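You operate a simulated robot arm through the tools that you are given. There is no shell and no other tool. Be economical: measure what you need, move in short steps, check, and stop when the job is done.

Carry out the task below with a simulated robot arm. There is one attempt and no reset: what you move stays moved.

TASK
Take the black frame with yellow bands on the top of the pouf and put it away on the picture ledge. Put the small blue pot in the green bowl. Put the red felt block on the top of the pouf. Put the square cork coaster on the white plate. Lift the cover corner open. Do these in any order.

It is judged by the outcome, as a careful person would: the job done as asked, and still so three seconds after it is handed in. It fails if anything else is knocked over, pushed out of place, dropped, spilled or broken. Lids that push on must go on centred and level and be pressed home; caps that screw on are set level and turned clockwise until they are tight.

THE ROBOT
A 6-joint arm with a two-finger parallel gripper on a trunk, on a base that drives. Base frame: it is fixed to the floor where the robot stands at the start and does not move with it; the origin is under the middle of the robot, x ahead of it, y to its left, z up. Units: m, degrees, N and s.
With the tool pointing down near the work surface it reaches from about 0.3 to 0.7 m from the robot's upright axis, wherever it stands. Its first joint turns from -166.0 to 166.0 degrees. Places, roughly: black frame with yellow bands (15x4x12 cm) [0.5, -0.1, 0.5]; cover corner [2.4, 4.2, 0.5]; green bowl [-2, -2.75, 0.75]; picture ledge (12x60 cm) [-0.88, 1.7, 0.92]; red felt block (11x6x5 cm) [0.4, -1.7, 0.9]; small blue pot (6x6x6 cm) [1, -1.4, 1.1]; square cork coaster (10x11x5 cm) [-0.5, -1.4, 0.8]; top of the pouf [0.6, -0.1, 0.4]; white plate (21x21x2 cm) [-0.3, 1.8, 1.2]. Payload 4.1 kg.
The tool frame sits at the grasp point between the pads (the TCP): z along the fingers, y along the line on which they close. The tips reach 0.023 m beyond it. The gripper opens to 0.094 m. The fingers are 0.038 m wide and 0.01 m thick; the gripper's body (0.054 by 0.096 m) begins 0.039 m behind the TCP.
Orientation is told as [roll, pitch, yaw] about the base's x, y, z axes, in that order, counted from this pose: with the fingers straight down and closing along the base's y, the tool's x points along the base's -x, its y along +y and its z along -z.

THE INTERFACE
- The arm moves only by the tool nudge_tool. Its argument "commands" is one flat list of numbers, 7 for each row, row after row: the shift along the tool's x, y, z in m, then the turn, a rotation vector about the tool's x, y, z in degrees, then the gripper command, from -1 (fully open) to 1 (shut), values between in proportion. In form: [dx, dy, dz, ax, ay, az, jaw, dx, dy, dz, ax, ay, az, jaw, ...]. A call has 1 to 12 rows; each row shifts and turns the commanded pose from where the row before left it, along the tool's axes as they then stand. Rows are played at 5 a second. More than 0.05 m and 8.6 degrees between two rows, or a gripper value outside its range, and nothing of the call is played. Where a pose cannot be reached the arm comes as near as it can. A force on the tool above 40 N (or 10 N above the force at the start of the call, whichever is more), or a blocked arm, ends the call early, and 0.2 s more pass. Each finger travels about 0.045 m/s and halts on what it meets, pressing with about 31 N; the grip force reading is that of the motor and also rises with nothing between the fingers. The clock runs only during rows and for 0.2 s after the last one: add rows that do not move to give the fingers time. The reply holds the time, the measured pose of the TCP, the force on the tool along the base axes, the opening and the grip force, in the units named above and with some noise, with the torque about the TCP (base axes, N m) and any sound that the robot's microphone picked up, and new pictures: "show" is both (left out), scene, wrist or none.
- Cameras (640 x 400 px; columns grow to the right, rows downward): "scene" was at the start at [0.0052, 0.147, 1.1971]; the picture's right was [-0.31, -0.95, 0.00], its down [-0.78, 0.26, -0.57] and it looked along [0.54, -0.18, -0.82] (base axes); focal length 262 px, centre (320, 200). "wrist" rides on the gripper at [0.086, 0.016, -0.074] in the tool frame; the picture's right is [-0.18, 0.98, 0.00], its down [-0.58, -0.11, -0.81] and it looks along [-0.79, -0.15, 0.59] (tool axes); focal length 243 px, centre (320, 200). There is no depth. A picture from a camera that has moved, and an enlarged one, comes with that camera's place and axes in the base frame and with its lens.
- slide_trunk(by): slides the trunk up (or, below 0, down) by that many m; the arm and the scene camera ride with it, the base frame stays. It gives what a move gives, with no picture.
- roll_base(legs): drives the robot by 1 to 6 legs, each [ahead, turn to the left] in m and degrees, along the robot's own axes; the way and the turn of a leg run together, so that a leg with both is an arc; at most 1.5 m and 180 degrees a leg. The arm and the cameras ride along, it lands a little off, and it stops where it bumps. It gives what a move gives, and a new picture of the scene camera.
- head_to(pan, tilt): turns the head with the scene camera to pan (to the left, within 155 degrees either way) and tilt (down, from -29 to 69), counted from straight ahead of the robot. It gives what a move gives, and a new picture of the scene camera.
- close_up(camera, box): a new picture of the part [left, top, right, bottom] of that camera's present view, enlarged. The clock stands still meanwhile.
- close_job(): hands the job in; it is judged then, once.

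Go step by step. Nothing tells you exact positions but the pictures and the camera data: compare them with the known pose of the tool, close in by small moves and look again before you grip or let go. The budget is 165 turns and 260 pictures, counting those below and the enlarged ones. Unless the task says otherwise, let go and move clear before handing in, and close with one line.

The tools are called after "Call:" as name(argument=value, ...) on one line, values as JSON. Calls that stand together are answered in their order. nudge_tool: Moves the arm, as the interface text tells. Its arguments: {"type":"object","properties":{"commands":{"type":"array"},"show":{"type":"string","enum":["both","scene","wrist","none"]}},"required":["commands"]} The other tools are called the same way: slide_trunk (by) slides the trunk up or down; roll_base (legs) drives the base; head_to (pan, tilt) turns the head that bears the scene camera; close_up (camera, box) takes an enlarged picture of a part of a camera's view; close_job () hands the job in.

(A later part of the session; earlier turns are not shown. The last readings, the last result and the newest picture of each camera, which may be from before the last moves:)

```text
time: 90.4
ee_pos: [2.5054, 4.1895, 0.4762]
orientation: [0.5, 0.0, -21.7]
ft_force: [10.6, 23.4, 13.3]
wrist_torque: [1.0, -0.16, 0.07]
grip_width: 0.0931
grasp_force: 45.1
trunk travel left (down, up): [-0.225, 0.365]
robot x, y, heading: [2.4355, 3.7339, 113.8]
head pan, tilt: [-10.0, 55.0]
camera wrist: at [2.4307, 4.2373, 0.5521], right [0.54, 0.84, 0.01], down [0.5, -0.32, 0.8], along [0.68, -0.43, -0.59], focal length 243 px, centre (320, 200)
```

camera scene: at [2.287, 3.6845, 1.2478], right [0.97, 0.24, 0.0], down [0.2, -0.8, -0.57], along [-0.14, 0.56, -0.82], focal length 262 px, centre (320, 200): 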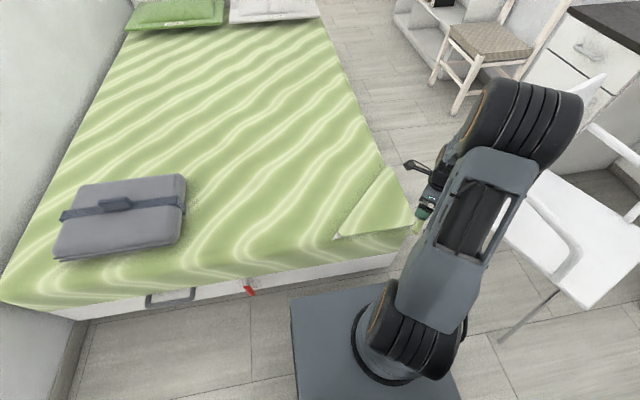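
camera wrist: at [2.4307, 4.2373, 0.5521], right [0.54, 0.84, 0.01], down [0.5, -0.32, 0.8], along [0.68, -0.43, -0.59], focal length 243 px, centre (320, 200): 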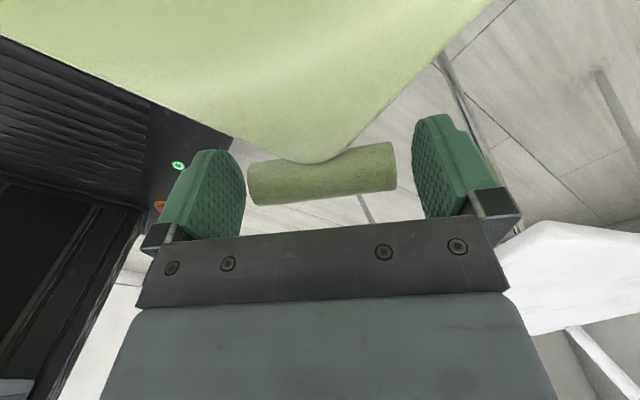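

The fingers stalled at 0.093 with a side load, so the mattress corner or the bar end is jamming a pad. I'll open, rise a little and look closely.

Call:
nudge_tool(commands=[0, 0, 0, 0, 0, 0, -1, 0, 0.005, 0, 0, 0, 0, -1, 0, 0, -0.025, 0, 0, 0, -1, 0, 0, 0, 0, 0, 0, -1], show="none")

Call:
close_up(camera="wrist", box=[150, 80, 510, 250])

Call:
close_up(camera="scene", box=[320, 150, 480, 270])

```text
time: 91.4
ee_pos: [2.5051, 4.1907, 0.4979]
orientation: [-0.3, -0.2, -21.7]
ft_force: [-0.8, 3.7, -2.0]
wrist_torque: [-0.05, 0.03, 0.11]
grip_width: 0.0938
grasp_force: 0.1
trunk travel left (down, up): [-0.225, 0.365]
robot x, y, heading: [2.4332, 3.7311, 113.6]
head pan, tilt: [-10.0, 55.0]
```

```text
1.78 times, centred on (330, 165) of wrist
camera zoom: at [2.4308, 4.2383, 0.574], right [0.53, 0.84, -0.01], down [0.5, -0.31, 0.81], along [0.68, -0.43, -0.59], focal length 431 px, centre (302, 262)
```

zoom: 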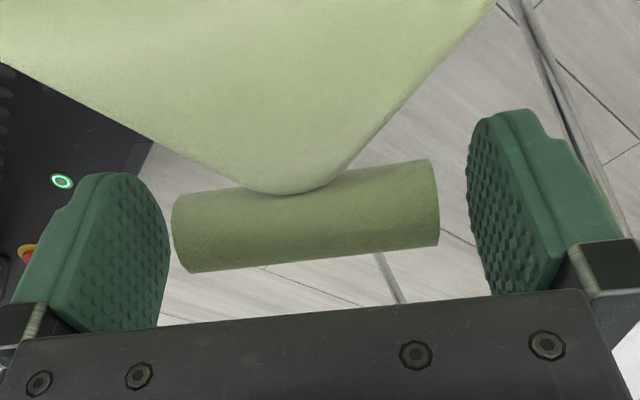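

```text
3.33 times, centred on (400, 210) of scene
camera zoom: at [2.2872, 3.6845, 1.2477], right [0.97, 0.24, 0.0], down [0.2, -0.8, -0.57], along [-0.14, 0.56, -0.82], focal length 875 px, centre (53, 167)
```

zoom: 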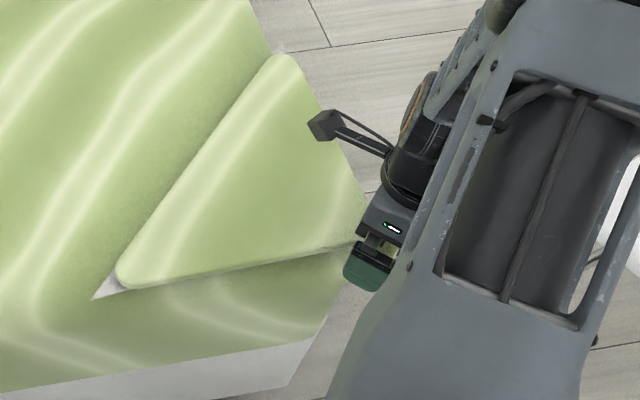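

The bar rose with the hand, so it is held lengthwise between the pads and its usable length is nearly the full opening. I'll close on it and follow the hinge arc for the first 30°.

Call:
nudge_tool(commands=[0, 0, 0, 0, 0, 0, 1, 0, 0, 0, 0, 0, 0, 1, 0.0066, 0, -0.0339, 0, 0, 0, 1, 0.0124, 0, -0.0322, 0, 0, 0, 1, 0.0178, 0, -0.0296, 0, 0, 0, 1, 0, 0, 0, 0, 0, 0, 1], show="both")

```text
time: 92.8
ee_pos: [2.4722, 4.2031, 0.5979]
orientation: [-0.1, 0.0, -21.8]
ft_force: [19.7, -26.0, 12.4]
wrist_torque: [-0.69, -1.01, -0.14]
grip_width: 0.0935
grasp_force: 45.1
trunk travel left (down, up): [-0.225, 0.365]
robot x, y, heading: [2.4348, 3.7298, 114.1]
head pan, tilt: [-10.0, 55.0]
camera scene: at [2.2881, 3.6823, 1.248], right [0.97, 0.24, 0.0], down [0.19, -0.79, -0.58], along [-0.14, 0.56, -0.82], focal length 262 px, centre (320, 200)
camera wrist: at [2.3981, 4.2507, 0.6728], right [0.54, 0.84, 0.0], down [0.5, -0.32, 0.81], along [0.68, -0.43, -0.59], focal length 243 px, centre (320, 200)
```

scene: 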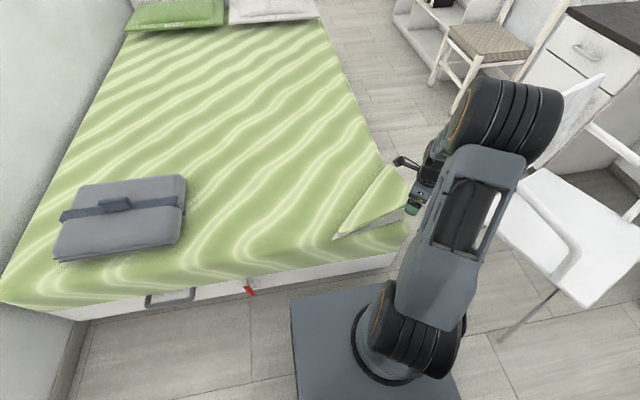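
wrist: 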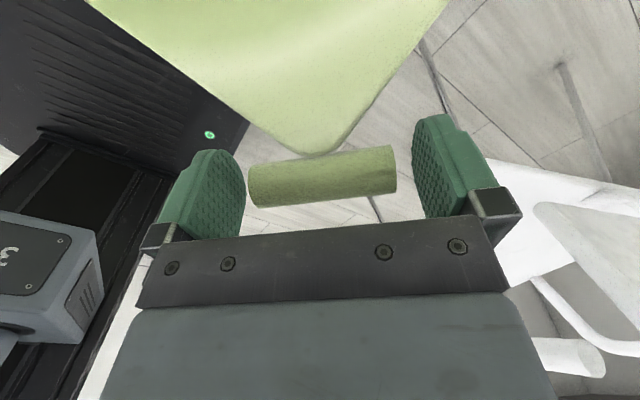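

The flap is lifting with the hand. I'll ease the side load and follow a slightly flatter arc to about 63°.

Call:
nudge_tool(commands=[0, -0.004, 0, 0, 0, 0, 1, 0.0152, 0, -0.0264, 0, 0, 0, 1, 0.026, 0, -0.0233, 0, 0, 0, 1, 0.0295, 0, -0.0185, 0, 0, 0, 1, 0, 0, 0, 0, 0, 0, 1], show="both")

```text
time: 94.0
ee_pos: [2.4044, 4.2282, 0.6652]
orientation: [0.3, 0.1, -21.6]
ft_force: [12.6, 6.4, 9.6]
wrist_torque: [0.72, -1.08, 0.22]
grip_width: 0.0932
grasp_force: 45.2
trunk travel left (down, up): [-0.225, 0.365]
robot x, y, heading: [2.439, 3.7339, 113.8]
head pan, tilt: [-10.0, 55.0]
camera scene: at [2.2879, 3.6843, 1.248], right [0.97, 0.24, 0.0], down [0.19, -0.8, -0.57], along [-0.14, 0.56, -0.82], focal length 262 px, centre (320, 200)
camera wrist: at [2.3304, 4.2762, 0.7406], right [0.54, 0.84, 0.0], down [0.5, -0.32, 0.8], along [0.68, -0.43, -0.59], focal length 243 px, centre (320, 200)
```

scene: 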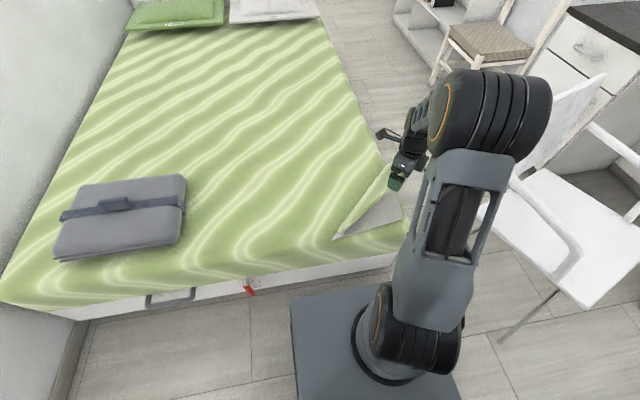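
wrist: 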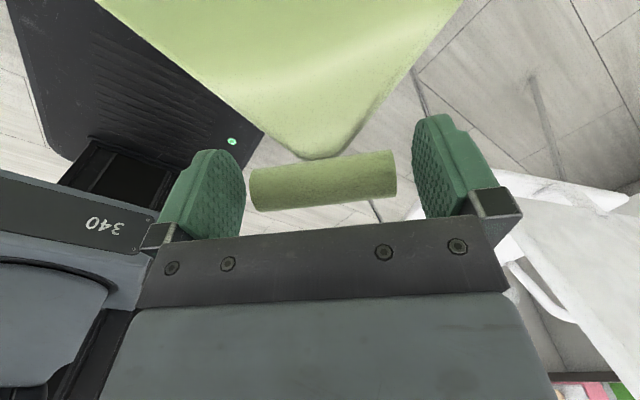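

The flap is at about 63°. I'll carry on past vertical.

Call:
nudge_tool(commands=[0.0323, 0, -0.0131, 0, 0, 0, 1, 0.0342, 0, -0.0072, 0, 0, 0, 1, 0.0348, 0, -0.0012, 0, 0, 0, 1, 0.0345, 0, 0.0048, 0, 0, 0, 1, 0.0332, 0, 0.0108, 0, 0, 0, 1, 0, 0, 0, 0, 0, 0, 1], show="both")

```text
time: 94.9
ee_pos: [2.2917, 4.273, 0.6886]
orientation: [0.5, 0.5, -21.7]
ft_force: [-0.9, -4.5, 13.8]
wrist_torque: [-0.79, 0.21, -0.13]
grip_width: 0.0933
grasp_force: 45.4
trunk travel left (down, up): [-0.225, 0.365]
robot x, y, heading: [2.4349, 3.7326, 114.1]
head pan, tilt: [-10.0, 55.0]
stopped in row 4: the force on the tool passed its limit at 43 N (the readings are from after the stop); the commanded pose is now the measured one
camera scene: at [2.2877, 3.6831, 1.2473], right [0.97, 0.24, 0.0], down [0.2, -0.79, -0.57], along [-0.14, 0.56, -0.82], focal length 262 px, centre (320, 200)
camera wrist: at [2.2171, 4.3196, 0.7643], right [0.53, 0.85, 0.01], down [0.5, -0.32, 0.8], along [0.68, -0.43, -0.6], focal length 243 px, centre (320, 200)
```

scene: 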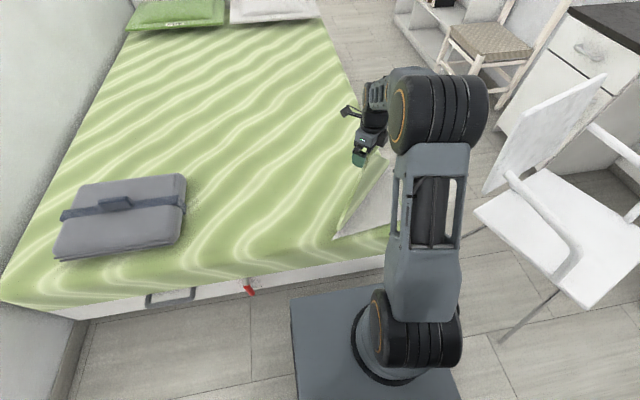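
wrist: 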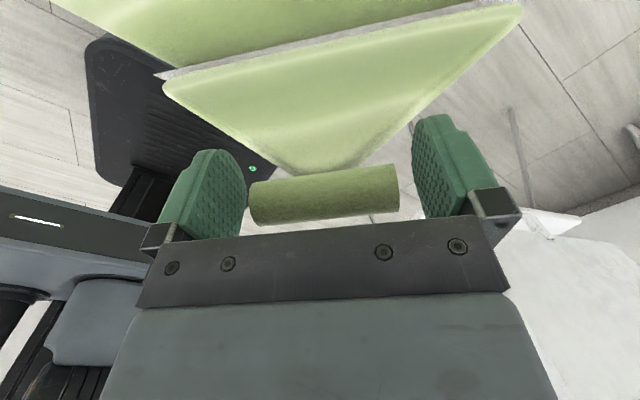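

It is now just past vertical, and the flap pushes up slightly, so the true radius is a bit larger. I'll continue in smaller steps, keeping a little higher.

Call:
nudge_tool(commands=[0, 0, -0.003, 0, 0, 0, 1, 0.015, 0, 0.0, 0, 0, 0, 1, 0.015, 0, 0.003, 0, 0, 0, 1, 0.015, 0, 0.005, 0, 0, 0, 1], show="scene")

```text
time: 95.9
ee_pos: [2.2494, 4.2891, 0.6825]
orientation: [0.2, 0.2, -21.8]
ft_force: [1.8, -14.2, -3.5]
wrist_torque: [-0.63, -0.81, -0.09]
grip_width: 0.093
grasp_force: 45.6
trunk travel left (down, up): [-0.225, 0.365]
robot x, y, heading: [2.4366, 3.7334, 114.0]
head pan, tilt: [-10.0, 55.0]
camera scene: at [2.2873, 3.6835, 1.2477], right [0.97, 0.24, 0.0], down [0.2, -0.79, -0.57], along [-0.14, 0.56, -0.82], focal length 262 px, centre (320, 200)
```

scene: 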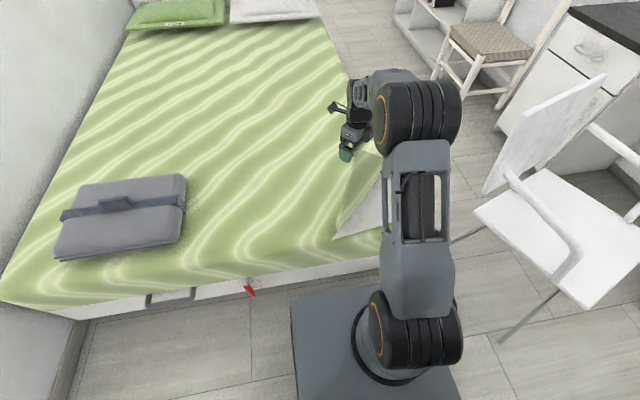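

Still opening freely at about 111°. On toward 138°.

Call:
nudge_tool(commands=[0.014, 0, 0.0065, 0, 0, 0, 1, 0.014, 0, 0.007, 0, 0, 0, 1, 0.014, 0, 0.009, 0, 0, 0, 1, 0.013, 0, 0.0097, 0, 0, 0, 1, 0.012, 0, 0.011, 0, 0, 0, 1, 0.012, 0, 0.0115, 0, 0, 0, 1], show="both")

```text
time: 96.9
ee_pos: [2.2005, 4.3081, 0.6595]
orientation: [0.6, 0.8, -21.5]
ft_force: [-7.8, -9.6, 12.2]
wrist_torque: [-0.22, -0.63, -0.31]
grip_width: 0.0929
grasp_force: 45.2
trunk travel left (down, up): [-0.225, 0.365]
robot x, y, heading: [2.437, 3.7313, 113.9]
head pan, tilt: [-10.0, 55.0]
stopped in row 4: the force on the tool passed its limit at 43 N (the readings are from after the stop); the commanded pose is now the measured one
camera scene: at [2.2873, 3.682, 1.2475], right [0.97, 0.24, 0.0], down [0.2, -0.79, -0.57], along [-0.14, 0.56, -0.82], focal length 262 px, centre (320, 200)
camera wrist: at [2.1267, 4.354, 0.7361], right [0.53, 0.85, 0.01], down [0.51, -0.33, 0.8], along [0.68, -0.42, -0.6], focal length 243 px, centre (320, 200)
```

scene: 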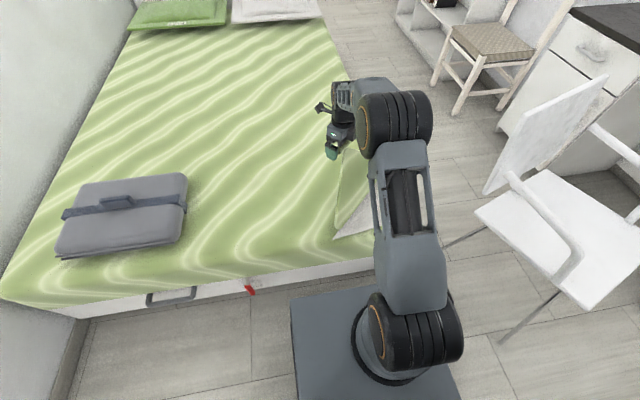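
wrist: 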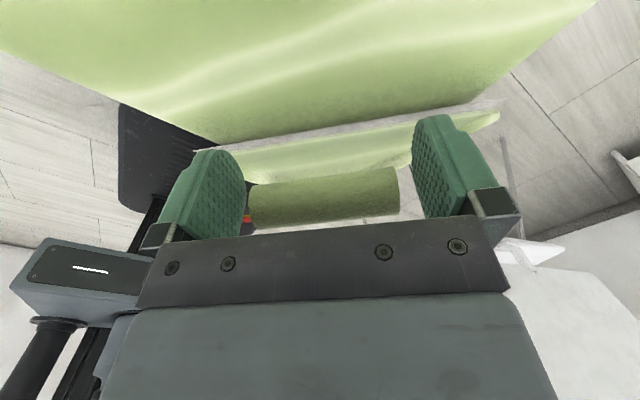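

About 127° now. I'll try a bit further with gentle steps to see whether it keeps moving or meets its stop.

Call:
nudge_tool(commands=[0, 0, -0.002, 0, 0, 0, 1, 0.01, 0, 0.006, 0, 0, 0, 1, 0.009, 0, 0.007, 0, 0, 0, 1, 0.009, 0, 0.008, 0, 0, 0, 1, 0.008, 0, 0.008, 0, 0, 0, 1], show="none")

```text
time: 98.1
ee_pos: [2.166, 4.3206, 0.6331]
orientation: [0.7, 0.8, -21.5]
ft_force: [-14.1, -21.4, 11.3]
wrist_torque: [-0.38, -0.71, -0.35]
grip_width: 0.0931
grasp_force: 44.9
trunk travel left (down, up): [-0.225, 0.365]
robot x, y, heading: [2.4341, 3.7383, 113.9]
head pan, tilt: [-10.0, 55.0]
```

It keeps opening, about 139°, so I'll continue gently down.

Call:
nudge_tool(commands=[0.0, -0.003, 0, 0, 0, 0, 1, 0.008, 0, 0.008, 0, 0, 0, 1, 0.008, 0, 0.009, 0, 0, 0, 1, 0.007, 0, 0.009, 0, 0, 0, 1, 0.006, 0, 0.01, 0, 0, 0, 1, 0.006, 0, 0.01, 0, 0, 0, 1], show="both")

```text
time: 98.8
ee_pos: [2.1593, 4.323, 0.6272]
orientation: [0.6, 0.6, -21.7]
ft_force: [8.5, -19.1, 18.3]
wrist_torque: [-0.27, -0.31, 0.04]
grip_width: 0.0933
grasp_force: 44.4
trunk travel left (down, up): [-0.225, 0.365]
robot x, y, heading: [2.437, 3.7366, 113.9]
head pan, tilt: [-10.0, 55.0]
stopped in row 3: the force on the tool passed its limit at 46 N (the readings are from after the stop); the commanded pose is now the measured one
camera scene: at [2.2884, 3.6811, 1.2478], right [0.97, 0.24, 0.0], down [0.2, -0.79, -0.58], along [-0.14, 0.56, -0.82], focal length 262 px, centre (320, 200)
camera wrist: at [2.0854, 4.37, 0.7015], right [0.53, 0.85, 0.01], down [0.5, -0.33, 0.8], along [0.68, -0.42, -0.6], focal length 243 px, centre (320, 200)
```

scene: 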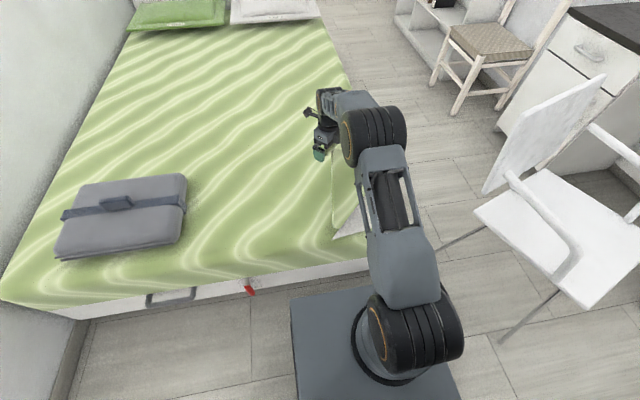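
wrist: 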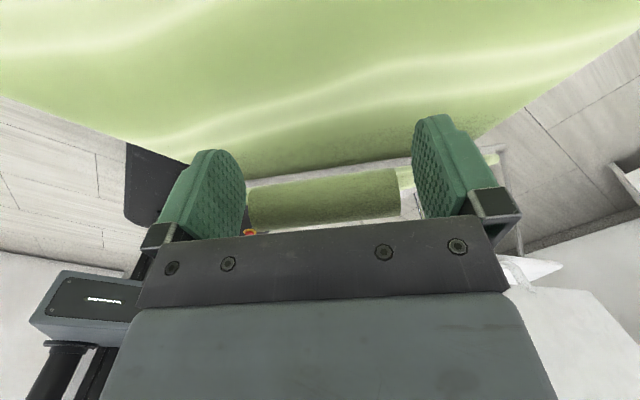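

The flap met its stop at about 140°. I'll open and back out inward, over the bed, so any drag presses the flap open rather than closed.

Call:
nudge_tool(commands=[0, 0, -0.002, 0, 0, 0, -1, 0, 0, 0, 0, 0, 0, -1, 0, 0, 0, 0, 0, 0, -1, 0.015, 0, 0, 0, 0, 0, -1, 0.015, 0, 0, 0, 0, 0, -1, 0.015, 0, 0, 0, 0, 0, -1], show="both")

```text
time: 100.2
ee_pos: [2.1156, 4.3423, 0.6265]
orientation: [0.8, 0.7, -21.7]
ft_force: [-0.7, -0.6, -0.1]
wrist_torque: [-0.01, 0.0, 0.01]
grip_width: 0.094
grasp_force: 0.1
trunk travel left (down, up): [-0.225, 0.365]
robot x, y, heading: [2.4341, 3.7375, 113.8]
head pan, tilt: [-10.0, 55.0]
camera scene: at [2.287, 3.6843, 1.2478], right [0.97, 0.24, 0.0], down [0.2, -0.8, -0.57], along [-0.14, 0.56, -0.82], focal length 262 px, centre (320, 200)
camera wrist: at [2.0431, 4.3888, 0.7009], right [0.53, 0.85, 0.01], down [0.5, -0.33, 0.8], along [0.68, -0.42, -0.6], focal length 243 px, centre (320, 200)
```

scene: 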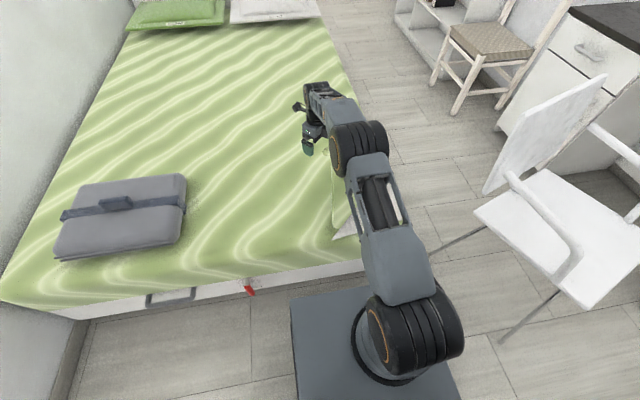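
wrist: 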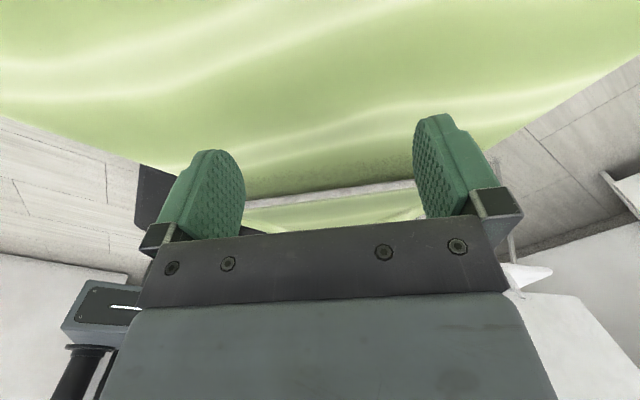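

The flap has dropped fully open onto the bed beneath the hand. I'll raise the trunk and check.

Call:
slide_trunk(by=0.3)

Call:
nudge_tool(commands=[0, 0, 0, 0, 0, 0, -1], show="both")

```text
time: 103.2
ee_pos: [2.1179, 4.3429, 0.9244]
orientation: [0.7, 0.6, -21.6]
ft_force: [0.5, -0.2, 0.3]
wrist_torque: [-0.02, 0.03, 0.02]
grip_width: 0.094
grasp_force: 0.1
trunk travel left (down, up): [-0.525, 0.065]
robot x, y, heading: [2.437, 3.7331, 114.0]
head pan, tilt: [-10.0, 55.0]
```

```text
time: 103.6
ee_pos: [2.1179, 4.3428, 0.9239]
orientation: [0.7, 0.6, -21.7]
ft_force: [0.0, 0.4, -0.1]
wrist_torque: [0.0, 0.03, -0.02]
grip_width: 0.094
grasp_force: 0.0
trunk travel left (down, up): [-0.525, 0.065]
robot x, y, heading: [2.4344, 3.7314, 114.0]
head pan, tilt: [-10.0, 55.0]
camera scene: at [2.287, 3.6841, 1.5477], right [0.97, 0.24, 0.0], down [0.2, -0.8, -0.57], along [-0.14, 0.56, -0.82], focal length 262 px, centre (320, 200)
camera wrist: at [2.0432, 4.3884, 1.0003], right [0.53, 0.85, 0.01], down [0.5, -0.33, 0.8], along [0.68, -0.42, -0.6], focal length 243 px, centre (320, 200)
```

scene: 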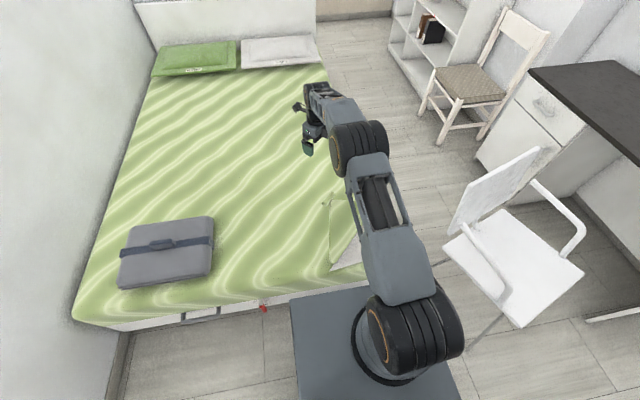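
wrist: 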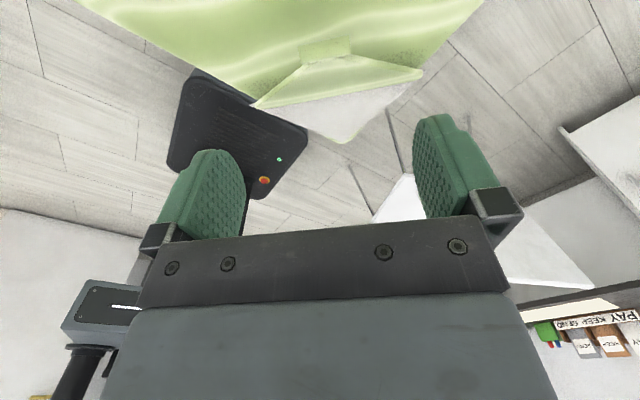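

The cover corner is folded fully back with the white underside showing. I'll tuck the arm in and retrace my way out of the room.

Call:
nudge_tool(commands=[-0.0423, -0.0205, 0, 0, 0, 0, -0.5, -0.0423, -0.0205, 0, 0, 0, 0, -0.5, -0.0423, -0.0205, 0, 0, 0, 0, -0.5, -0.0423, -0.0205, 0, 0, 0, 0, -0.5, -0.0423, -0.0205, 0, 0, 0, 0, -0.5, -0.0423, -0.0205, 0, 0, 0, 0, -0.5, 0, 0, 0, 0, 0, 0, -0.5], show="none")

Call:
head_to(pan=0, tilt=25)

Call:
roll_base(legs=[[-0.28, 0], [0, -31.5], [-1.15, 0], [0, 122]])

```text
time: 105.2
ee_pos: [2.3085, 4.1324, 0.9198]
orientation: [0.7, 0.6, -21.6]
ft_force: [0.4, -0.2, 0.1]
wrist_torque: [-0.02, -0.02, -0.02]
grip_width: 0.0703
grasp_force: 0.0
trunk travel left (down, up): [-0.525, 0.065]
robot x, y, heading: [2.4375, 3.7357, 113.7]
head pan, tilt: [-10.0, 55.0]
```

```text
time: 106.2
ee_pos: [2.3083, 4.1337, 0.9187]
orientation: [0.8, 0.6, -21.7]
ft_force: [0.5, 0.8, 0.3]
wrist_torque: [0.02, 0.0, -0.02]
grip_width: 0.0705
grasp_force: 0.0
trunk travel left (down, up): [-0.525, 0.065]
robot x, y, heading: [2.4359, 3.7335, 114.2]
head pan, tilt: [0.0, 25.0]
camera scene: at [2.267, 3.6983, 1.5917], right [0.91, 0.41, 0.0], down [0.17, -0.39, -0.91], along [-0.37, 0.83, -0.42], focal length 262 px, centre (320, 200)
```

scene: 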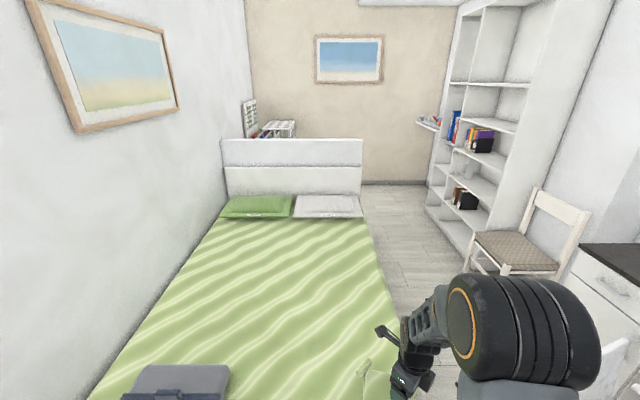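

```text
time: 120.2
ee_pos: [2.0074, 2.2098, 0.9209]
orientation: [0.6, 0.6, 68.6]
ft_force: [0.7, -0.6, 0.4]
wrist_torque: [0.02, 0.01, 0.0]
grip_width: 0.0704
grasp_force: 0.1
trunk travel left (down, up): [-0.525, 0.065]
robot x, y, heading: [2.4082, 2.3408, -156.2]
head pan, tilt: [0.0, 25.0]
camera scene: at [2.4418, 2.1776, 1.5918], right [-0.41, 0.91, 0.0], down [0.39, 0.17, -0.91], along [-0.83, -0.37, -0.42], focal length 262 px, centre (320, 200)
```

scene: 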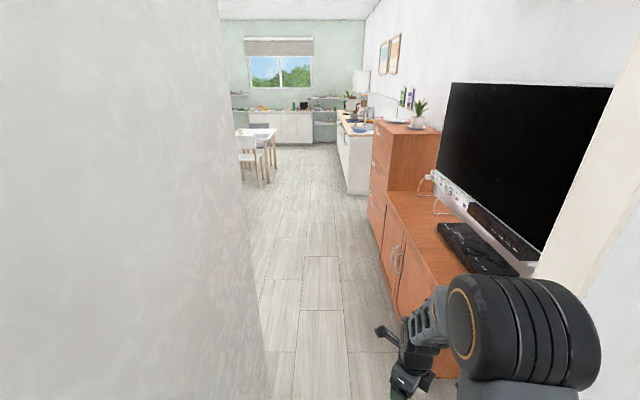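

I'm facing back out through the doorway. I'll drive along the wall, turn toward the right-hand shelves and look.

Call:
roll_base(legs=[[1.5, 0], [1.25, 0], [0, 66], [1.2, 0]])

Call:
head_to(pan=25, tilt=25)

Call:
head_to(pan=-30, tilt=35)

```text
time: 142.1
ee_pos: [-0.1939, -0.385, 0.9189]
orientation: [0.7, 0.6, 133.0]
ft_force: [-0.6, 0.0, 0.6]
wrist_torque: [0.01, 0.01, 0.0]
grip_width: 0.0704
grasp_force: 0.1
trunk travel left (down, up): [-0.525, 0.065]
robot x, y, heading: [-0.138, 0.032, -91.8]
head pan, tilt: [0.0, 25.0]
camera scene: at [0.0227, -0.003, 1.5918], right [-1.0, 0.02, 0.0], down [0.01, 0.42, -0.91], along [-0.02, -0.91, -0.42], focal length 262 px, centre (320, 200)
```

scene: 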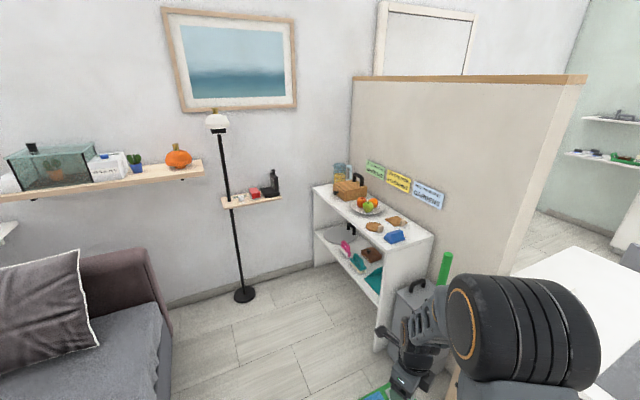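

```text
time: 143.0
ee_pos: [-0.195, -0.385, 0.9196]
orientation: [0.7, 0.7, 133.0]
ft_force: [-0.2, 0.9, 1.3]
wrist_torque: [0.0, 0.0, 0.0]
grip_width: 0.0705
grasp_force: 0.1
trunk travel left (down, up): [-0.525, 0.065]
robot x, y, heading: [-0.1387, 0.0272, -91.3]
head pan, tilt: [25.0, 25.0]
camera scene: at [0.0618, 0.0047, 1.5918], right [-0.92, -0.4, 0.0], down [-0.17, 0.39, -0.91], along [0.36, -0.83, -0.42], focal length 262 px, centre (320, 200)
```

scene: 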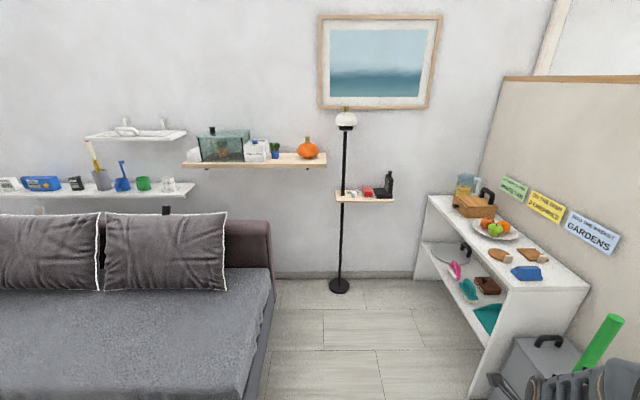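

```text
time: 144.2
ee_pos: [-0.1944, -0.3855, 0.92]
orientation: [0.7, 0.6, 133.0]
ft_force: [-1.1, -1.0, 0.2]
wrist_torque: [0.0, 0.01, -0.03]
grip_width: 0.0705
grasp_force: 0.1
trunk travel left (down, up): [-0.525, 0.065]
robot x, y, heading: [-0.1372, 0.0317, -91.3]
head pan, tilt: [-30.0, 35.0]
camera scene: at [-0.0209, 0.0139, 1.576], right [-0.85, 0.52, 0.0], down [0.3, 0.49, -0.82], along [-0.43, -0.7, -0.57], focal length 262 px, centre (320, 200)
```

scene: 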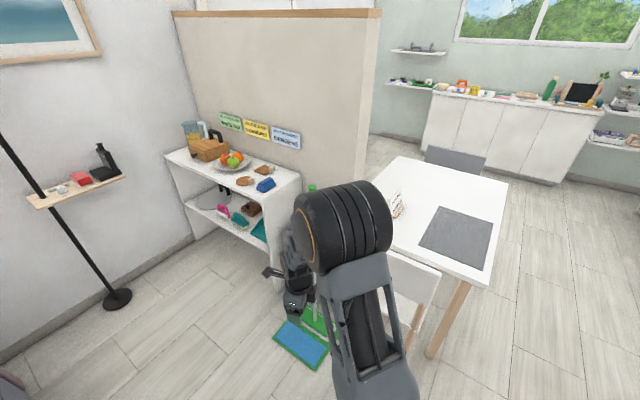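

The felt block sits on the small shelf by the lamp pole, and the small blue pot with its plant is on the longer shelf. The coaster is on the white shelf to the right. I'll do the felt first, driving toward that wall and clear of the mop and pouf.

Call:
roll_base(legs=[[0, 23.2], [1.0, 0], [0, 1.7]])

Call:
head_to(pan=0, tilt=45)

```text
time: 151.0
ee_pos: [0.3671, -1.3011, 0.9199]
orientation: [0.7, 0.6, 158.3]
ft_force: [-0.2, 0.3, -0.3]
wrist_torque: [-0.02, 0.02, 0.01]
grip_width: 0.0705
grasp_force: 0.0
trunk travel left (down, up): [-0.525, 0.065]
robot x, y, heading: [0.235, -0.8999, -66.3]
head pan, tilt: [-30.0, 35.0]
camera scene: at [0.3546, -0.8638, 1.576], right [-0.99, 0.11, 0.0], down [0.06, 0.57, -0.82], along [-0.09, -0.81, -0.57], focal length 262 px, centre (320, 200)
```

scene: 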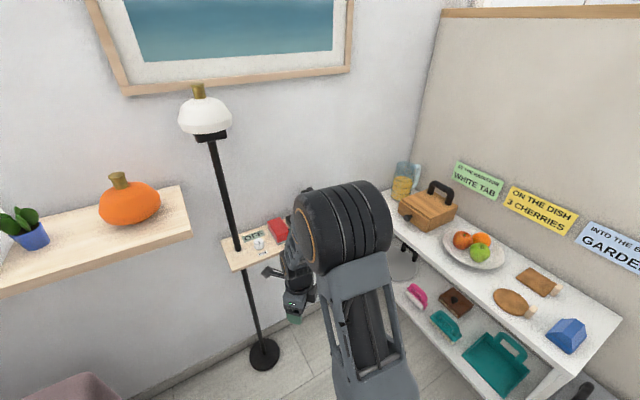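

```text
time: 152.0
ee_pos: [0.3665, -1.3009, 0.9197]
orientation: [0.7, 0.6, 158.3]
ft_force: [0.2, 0.9, -0.1]
wrist_torque: [-0.02, 0.02, 0.0]
grip_width: 0.0703
grasp_force: 0.0
trunk travel left (down, up): [-0.525, 0.065]
robot x, y, heading: [0.2384, -0.9002, -66.2]
head pan, tilt: [0.0, 45.0]
camera scene: at [0.3967, -0.8507, 1.5612], right [-0.91, -0.4, 0.0], down [-0.29, 0.65, -0.71], along [0.29, -0.65, -0.71], focal length 262 px, centre (320, 200)
```

scene: 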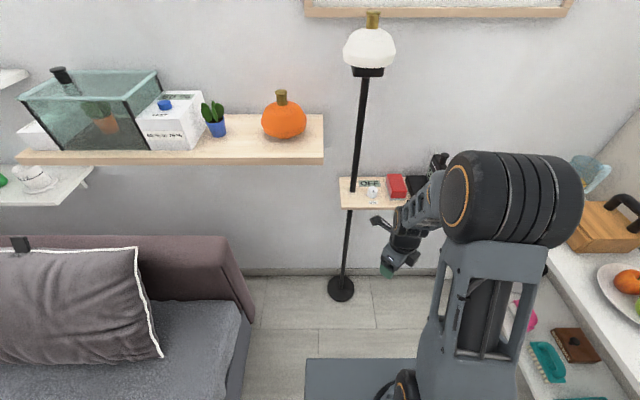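

Closer now: beside the felt on the little shelf stand a wine glass and a small sign, with black items to its right. I'll zoom in on it.

Call:
close_up(camera="scene", box=[330, 140, 460, 220])

Call:
close_up(camera="scene", box=[130, 80, 330, 180])

```text
4.92 times, centred on (395, 180) of scene
camera zoom: at [0.3967, -0.8507, 1.5612], right [-0.91, -0.4, 0.0], down [-0.29, 0.65, -0.71], along [0.29, -0.65, -0.71], focal length 1292 px, centre (-49, 298)
```

zoom: 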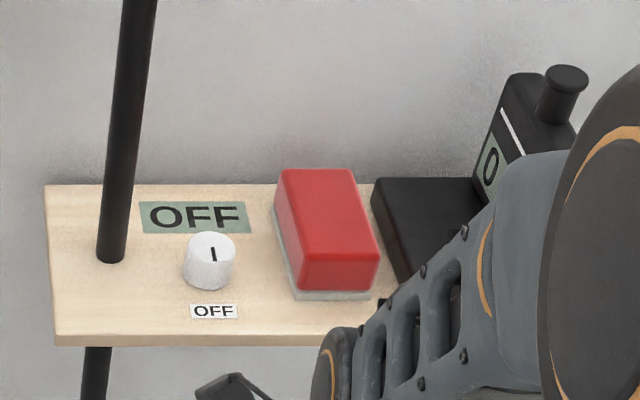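

```text
3.20 times, centred on (230, 130) of scene
camera zoom: at [0.3967, -0.8507, 1.5612], right [-0.91, -0.4, 0.0], down [-0.29, 0.65, -0.71], along [0.29, -0.65, -0.71], focal length 840 px, centre (608, 424)
```

zoom: 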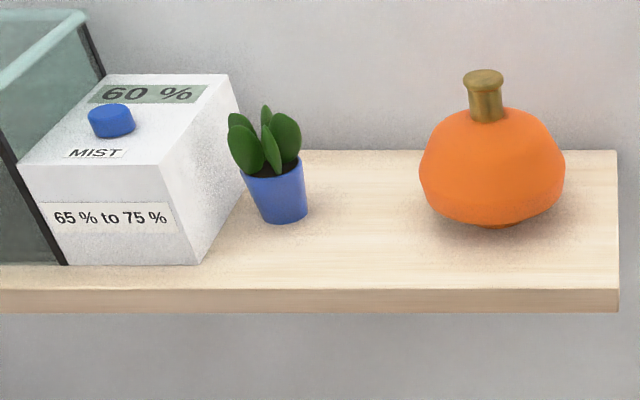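

The felt lies with its long side toward the wall, a knob left of it and a low black block close on its right. I'll turn the hand back to the base-aligned yaw so the fingers close across its 6 cm width.

Call:
nudge_tool(commands=[0, 0, -0.03, 0, 0, -8.3, -0.5, 0, 0, -0.03, 0, 0, -8.3, -0.5, 0, 0, -0.02, 0, 0, -8.3, -0.5, 0, 0, 0, 0, 0, -8.3, -0.5, 0, 0, 0, 0, 0, -8.3, -0.5, 0, 0, 0, 0, 0, -8.3, -0.5, 0, 0, 0, 0, 0, -8.3, -0.5, 0, 0, 0, 0, 0, -8.3, -0.5, 0, 0, 0, 0, 0, -8.3, -0.5, 0, 0, 0, 0, 0, -8.3, -0.5, 0, 0, 0, 0, 0, -8.3, -0.5, 0, 0, 0, 0, 0, -8.3, -0.5], show="none")

Call:
nudge_tool(commands=[0, 0, 0, 0, 0, -8.3, -0.5, 0, 0, 0, 0, 0, -8.3, -0.5, 0, 0, 0, 0, 0, -8.3, -0.5, 0, 0, 0, 0, 0, -8.0, -0.5, 0, 0, 0, 0, 0, 0, -0.5], show="both")

```text
time: 154.6
ee_pos: [0.3676, -1.2981, 0.9996]
orientation: [0.4, -0.8, -102.0]
ft_force: [-0.7, 0.8, 0.5]
wrist_torque: [0.0, 0.0, 0.01]
grip_width: 0.0704
grasp_force: 0.0
trunk travel left (down, up): [-0.525, 0.065]
robot x, y, heading: [0.2412, -0.9021, -66.1]
head pan, tilt: [0.0, 45.0]
```

```text
time: 155.8
ee_pos: [0.3671, -1.2998, 1.0003]
orientation: [0.0, -0.9, -69.1]
ft_force: [0.2, 0.9, -0.6]
wrist_torque: [-0.03, 0.0, -0.01]
grip_width: 0.0706
grasp_force: 0.0
trunk travel left (down, up): [-0.525, 0.065]
robot x, y, heading: [0.2381, -0.9022, -66.2]
head pan, tilt: [0.0, 45.0]
camera scene: at [0.3967, -0.8506, 1.5612], right [-0.91, -0.41, 0.0], down [-0.29, 0.65, -0.71], along [0.29, -0.65, -0.71], focal length 262 px, centre (320, 200)
camera wrist: at [0.3505, -1.2115, 1.0733], right [0.98, 0.18, 0.0], down [0.1, -0.57, 0.82], along [0.15, -0.8, -0.58], focal length 243 px, centre (320, 200)
```

scene: 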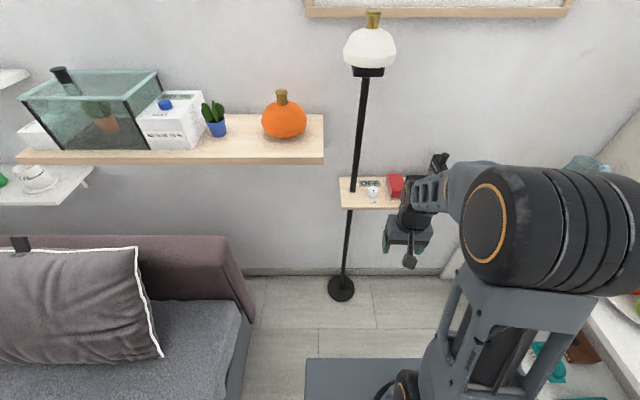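
wrist: 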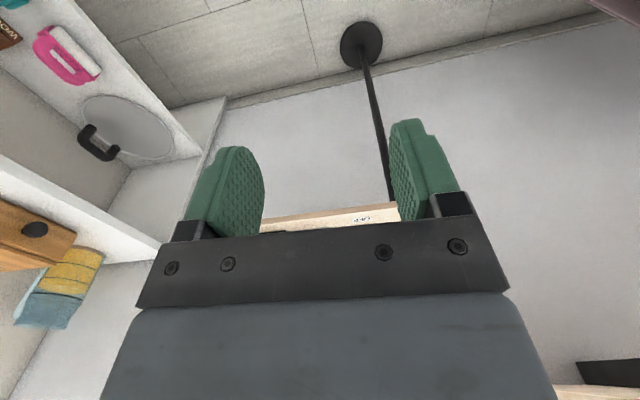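

The fingers now close across the right axis. I'll roll 0.25 m closer with the hand at z 1.0.

Call:
roll_base(legs=[[0.25, 0]])

Call:
nudge_tool(commands=[-0.04, -0.01, 0, 0, 0, 0, -0.5, 0, 0, 0, 0, 0, 0, -0.5], show="wrist")

```text
time: 157.6
ee_pos: [0.4685, -1.5311, 0.9996]
orientation: [0.0, -0.9, -69.3]
ft_force: [-0.2, -0.7, 0.4]
wrist_torque: [-0.03, -0.02, -0.01]
grip_width: 0.0705
grasp_force: 0.0
trunk travel left (down, up): [-0.525, 0.065]
robot x, y, heading: [0.3436, -1.1308, -66.2]
head pan, tilt: [0.0, 45.0]
camera scene: at [0.4995, -1.0824, 1.5612], right [-0.91, -0.41, 0.0], down [-0.29, 0.65, -0.71], along [0.29, -0.65, -0.71], focal length 262 px, centre (320, 200)
```

scene: 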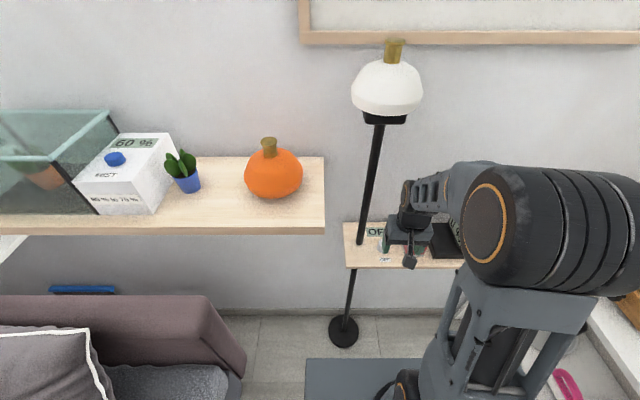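

```text
time: 158.2
ee_pos: [0.4741, -1.5715, 1.0004]
orientation: [-0.1, -0.9, -69.2]
ft_force: [-0.4, -0.1, 0.2]
wrist_torque: [0.06, 0.02, 0.02]
grip_width: 0.0704
grasp_force: 0.1
trunk travel left (down, up): [-0.525, 0.065]
robot x, y, heading: [0.3434, -1.1337, -66.4]
head pan, tilt: [0.0, 45.0]
camera wrist: at [0.4583, -1.4843, 1.0738], right [0.98, 0.18, 0.0], down [0.1, -0.57, 0.82], along [0.15, -0.8, -0.58], focal length 243 px, centre (320, 200)
```

wrist: 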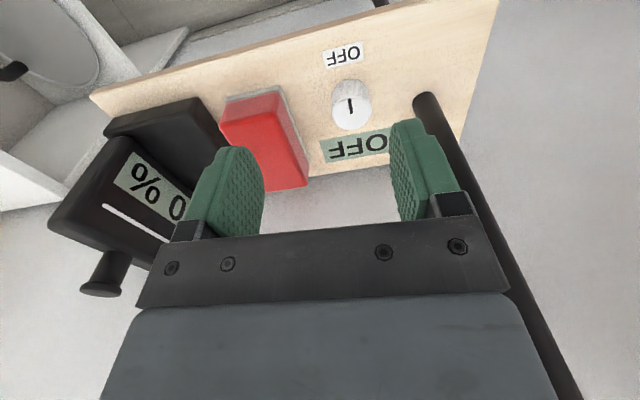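

The felt's centre works out to (0.441, -1.668) with its top at about z 0.89. I'll move above it and lower part-way.

Call:
nudge_tool(commands=[-0.0262, -0.0217, 0, 0, 0, -0.7, -0.5, -0.0262, -0.0217, 0, 0, 0, -0.7, -0.5, -0.0262, -0.0217, 0, 0, 0, 0, -0.5, 0, 0, 0.03, 0, 0, 0, -0.5, 0, 0, 0.03, 0, 0, 0, -0.5, 0, 0, 0, 0, 0, 0, -0.5], show="both")

```text
time: 159.6
ee_pos: [0.4428, -1.6701, 0.9393]
orientation: [0.1, -0.8, -67.7]
ft_force: [-0.3, -0.7, 0.4]
wrist_torque: [0.04, 0.0, 0.01]
grip_width: 0.0704
grasp_force: 0.0
trunk travel left (down, up): [-0.525, 0.065]
robot x, y, heading: [0.3388, -1.131, -65.9]
head pan, tilt: [0.0, 45.0]
camera scene: at [0.4993, -1.0822, 1.5612], right [-0.91, -0.41, 0.0], down [-0.29, 0.65, -0.71], along [0.29, -0.65, -0.71], focal length 262 px, centre (320, 200)
camera wrist: at [0.4244, -1.5821, 1.0136], right [0.98, 0.2, 0.0], down [0.11, -0.57, 0.82], along [0.16, -0.8, -0.58], focal length 243 px, centre (320, 200)
```

scene: 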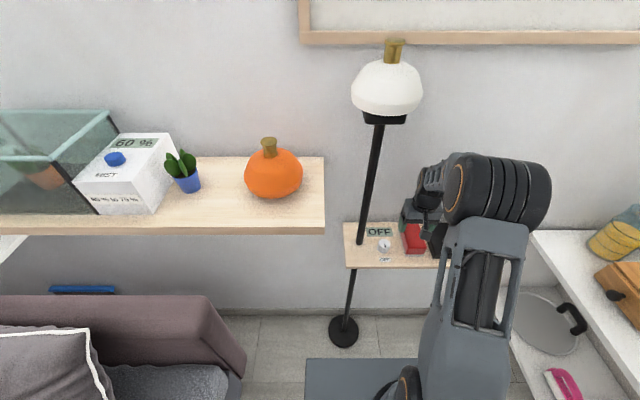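
wrist: 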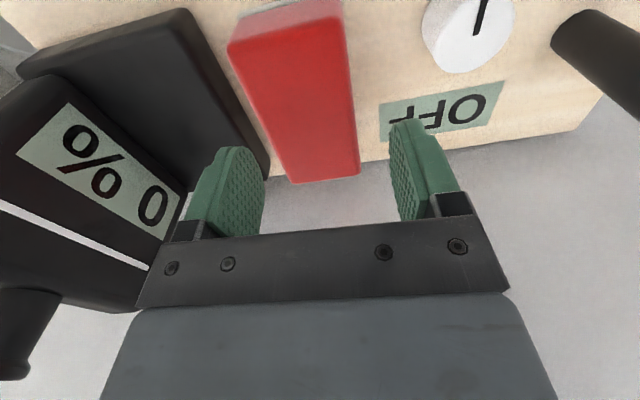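

I'll correct 7 mm sideways, narrow the opening slightly to clear the black block, and come down so only the fingertips straddle the felt's upper part.

Call:
nudge_tool(commands=[-0.004, -0.0074, 0, 0, 0, 0, -0.43, 0, 0, 0.025, 0, 0, 0, -0.43, 0, 0, 0, 0, 0, 0, -0.43], show="wrist")

```text
time: 160.4
ee_pos: [0.439, -1.6769, 0.9158]
orientation: [0.0, -0.9, -67.8]
ft_force: [0.4, -0.1, 0.7]
wrist_torque: [-0.03, 0.01, -0.03]
grip_width: 0.0672
grasp_force: 0.1
trunk travel left (down, up): [-0.525, 0.065]
robot x, y, heading: [0.3422, -1.1335, -66.0]
head pan, tilt: [0.0, 45.0]
camera wrist: at [0.4201, -1.5892, 0.9893], right [0.98, 0.2, 0.0], down [0.11, -0.57, 0.82], along [0.16, -0.8, -0.58], focal length 243 px, centre (320, 200)
```

wrist: 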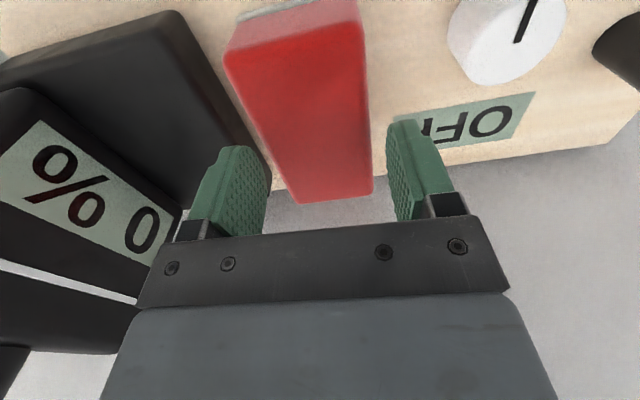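

The felt is now centred between the fingers, so I'll descend 26 mm and grip.

Call:
nudge_tool(commands=[0, 0, 0.013, 0, 0, 0, -0.43, 0, 0, 0.013, 0, 0, 0, -0.43, 0, 0, 0, 0, 0, 0, -0.43], show="wrist")

```text
time: 161.2
ee_pos: [0.438, -1.6764, 0.8891]
orientation: [0.0, -0.9, -67.9]
ft_force: [-0.3, -0.3, 0.4]
wrist_torque: [-0.02, -0.01, -0.01]
grip_width: 0.0671
grasp_force: 0.0
trunk travel left (down, up): [-0.525, 0.065]
robot x, y, heading: [0.3394, -1.1318, -65.9]
head pan, tilt: [0.0, 45.0]
camera wrist: at [0.4196, -1.5892, 0.9637], right [0.98, 0.2, 0.0], down [0.11, -0.57, 0.82], along [0.16, -0.8, -0.58], focal length 243 px, centre (320, 200)
```

wrist: 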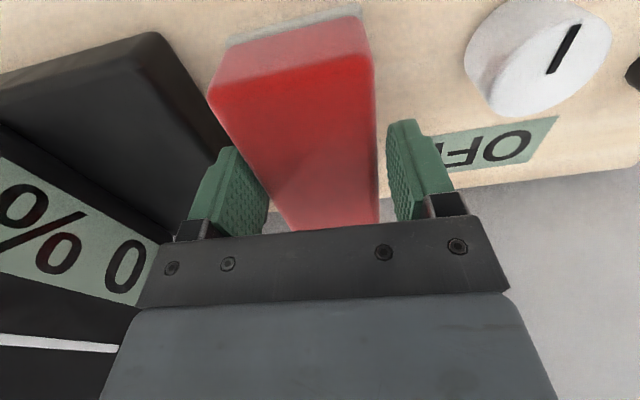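

The felt's top seems a little lower than I thought, about 0.865. I'll go down a bit more before closing.

Call:
nudge_tool(commands=[0, 0, 0.007, 0, 0, 0, -0.43, 0, 0, 0.007, 0, 0, 0, -0.43, 0, 0, 0, 0, 0, 0, -0.43], show="wrist")

Call:
close_up(camera="scene", box=[340, 180, 470, 280])

```text
time: 162.0
ee_pos: [0.4377, -1.678, 0.8756]
orientation: [0.0, -0.8, -67.9]
ft_force: [-0.7, -0.5, 1.0]
wrist_torque: [-0.01, -0.03, -0.02]
grip_width: 0.0672
grasp_force: 0.0
trunk travel left (down, up): [-0.525, 0.065]
robot x, y, heading: [0.3415, -1.1332, -66.2]
head pan, tilt: [0.0, 45.0]
camera wrist: at [0.4196, -1.5895, 0.95], right [0.98, 0.2, 0.0], down [0.11, -0.57, 0.82], along [0.16, -0.8, -0.58], focal length 243 px, centre (320, 200)
```

wrist: 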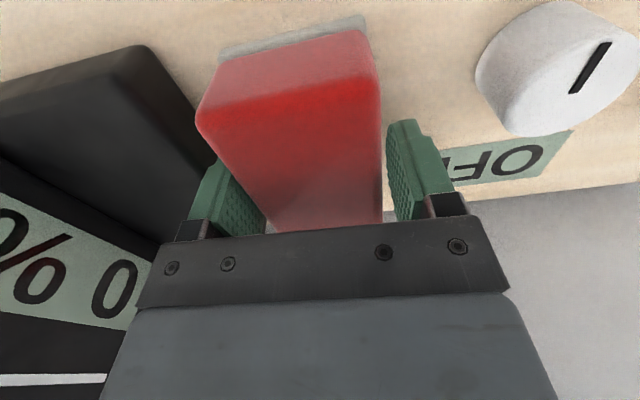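

```text
4.00 times, centred on (405, 230) of scene
camera zoom: at [0.4993, -1.0821, 1.5612], right [-0.91, -0.41, 0.0], down [-0.29, 0.65, -0.71], along [0.29, -0.65, -0.71], focal length 1050 px, centre (-20, 80)
```

zoom: 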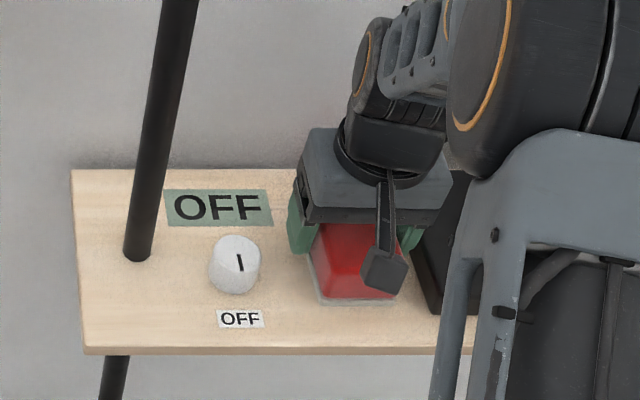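

The left finger now dips behind the felt's edge, so the pads overlap it. Closing.

Call:
nudge_tool(commands=[0, 0, 0.004, 0, 0, 0, -0.43, 0, 0, 0, 0, 0, 0, 1, 0, 0, 0, 0, 0, 0, 1, 0, 0, 0, 0, 0, 0, 1], show="wrist")

```text
time: 163.0
ee_pos: [0.4385, -1.677, 0.8718]
orientation: [0.1, -1.0, -67.8]
ft_force: [-0.2, -0.9, 2.5]
wrist_torque: [0.14, 0.14, 0.12]
grip_width: 0.06
grasp_force: 31.3
trunk travel left (down, up): [-0.525, 0.065]
robot x, y, heading: [0.3414, -1.1293, -66.1]
head pan, tilt: [0.0, 45.0]
camera wrist: at [0.4195, -1.5896, 0.9464], right [0.98, 0.2, 0.0], down [0.11, -0.57, 0.82], along [0.16, -0.8, -0.58], focal length 243 px, centre (320, 200)
```

wrist: 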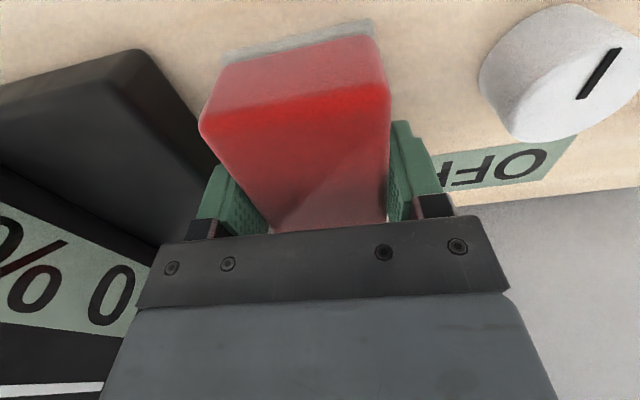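

Gripped at 0.060. I'll lift it straight up and pull back.

Call:
nudge_tool(commands=[0, 0, -0.02, 0, 0, 0, 1, 0, 0, -0.03, 0, 0, 0, 1, 0, 0, -0.04, 0, 0, 0, 1, 0, 0, -0.04, 0, 0, 0, 1, 0.04, 0, 0, 0, 0, 0, 1, 0.045, 0, 0, 0, 0, 0, 1, 0.045, 0, 0, 0, 0, 0, 1], show="both")

```text
time: 164.6
ee_pos: [0.3875, -1.5547, 1.0011]
orientation: [0.1, -0.9, -67.9]
ft_force: [0.0, -0.1, -1.4]
wrist_torque: [-0.03, -0.03, 0.01]
grip_width: 0.0602
grasp_force: 31.5
trunk travel left (down, up): [-0.525, 0.065]
robot x, y, heading: [0.342, -1.1347, -66.4]
head pan, tilt: [0.0, 45.0]
camera scene: at [0.4992, -1.0817, 1.5612], right [-0.91, -0.41, 0.0], down [-0.29, 0.65, -0.71], along [0.29, -0.65, -0.71], focal length 262 px, centre (320, 200)
camera wrist: at [0.3697, -1.4667, 1.0747], right [0.98, 0.2, 0.0], down [0.11, -0.57, 0.82], along [0.16, -0.8, -0.58], focal length 243 px, centre (320, 200)
```

scene: 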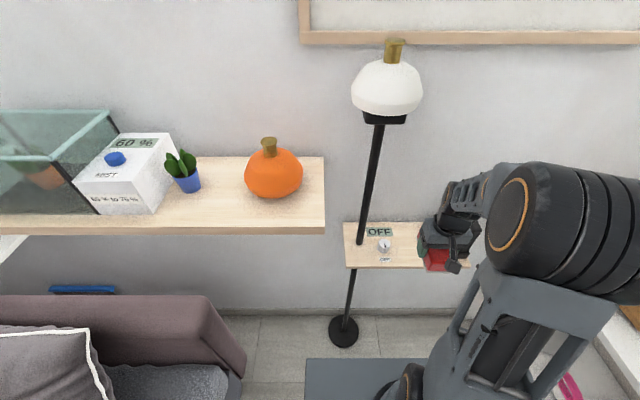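
wrist: 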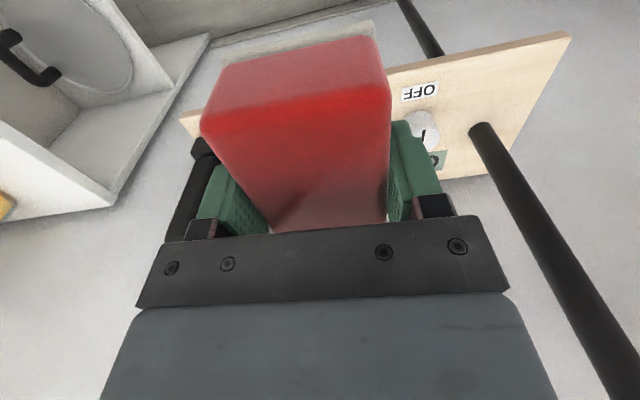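

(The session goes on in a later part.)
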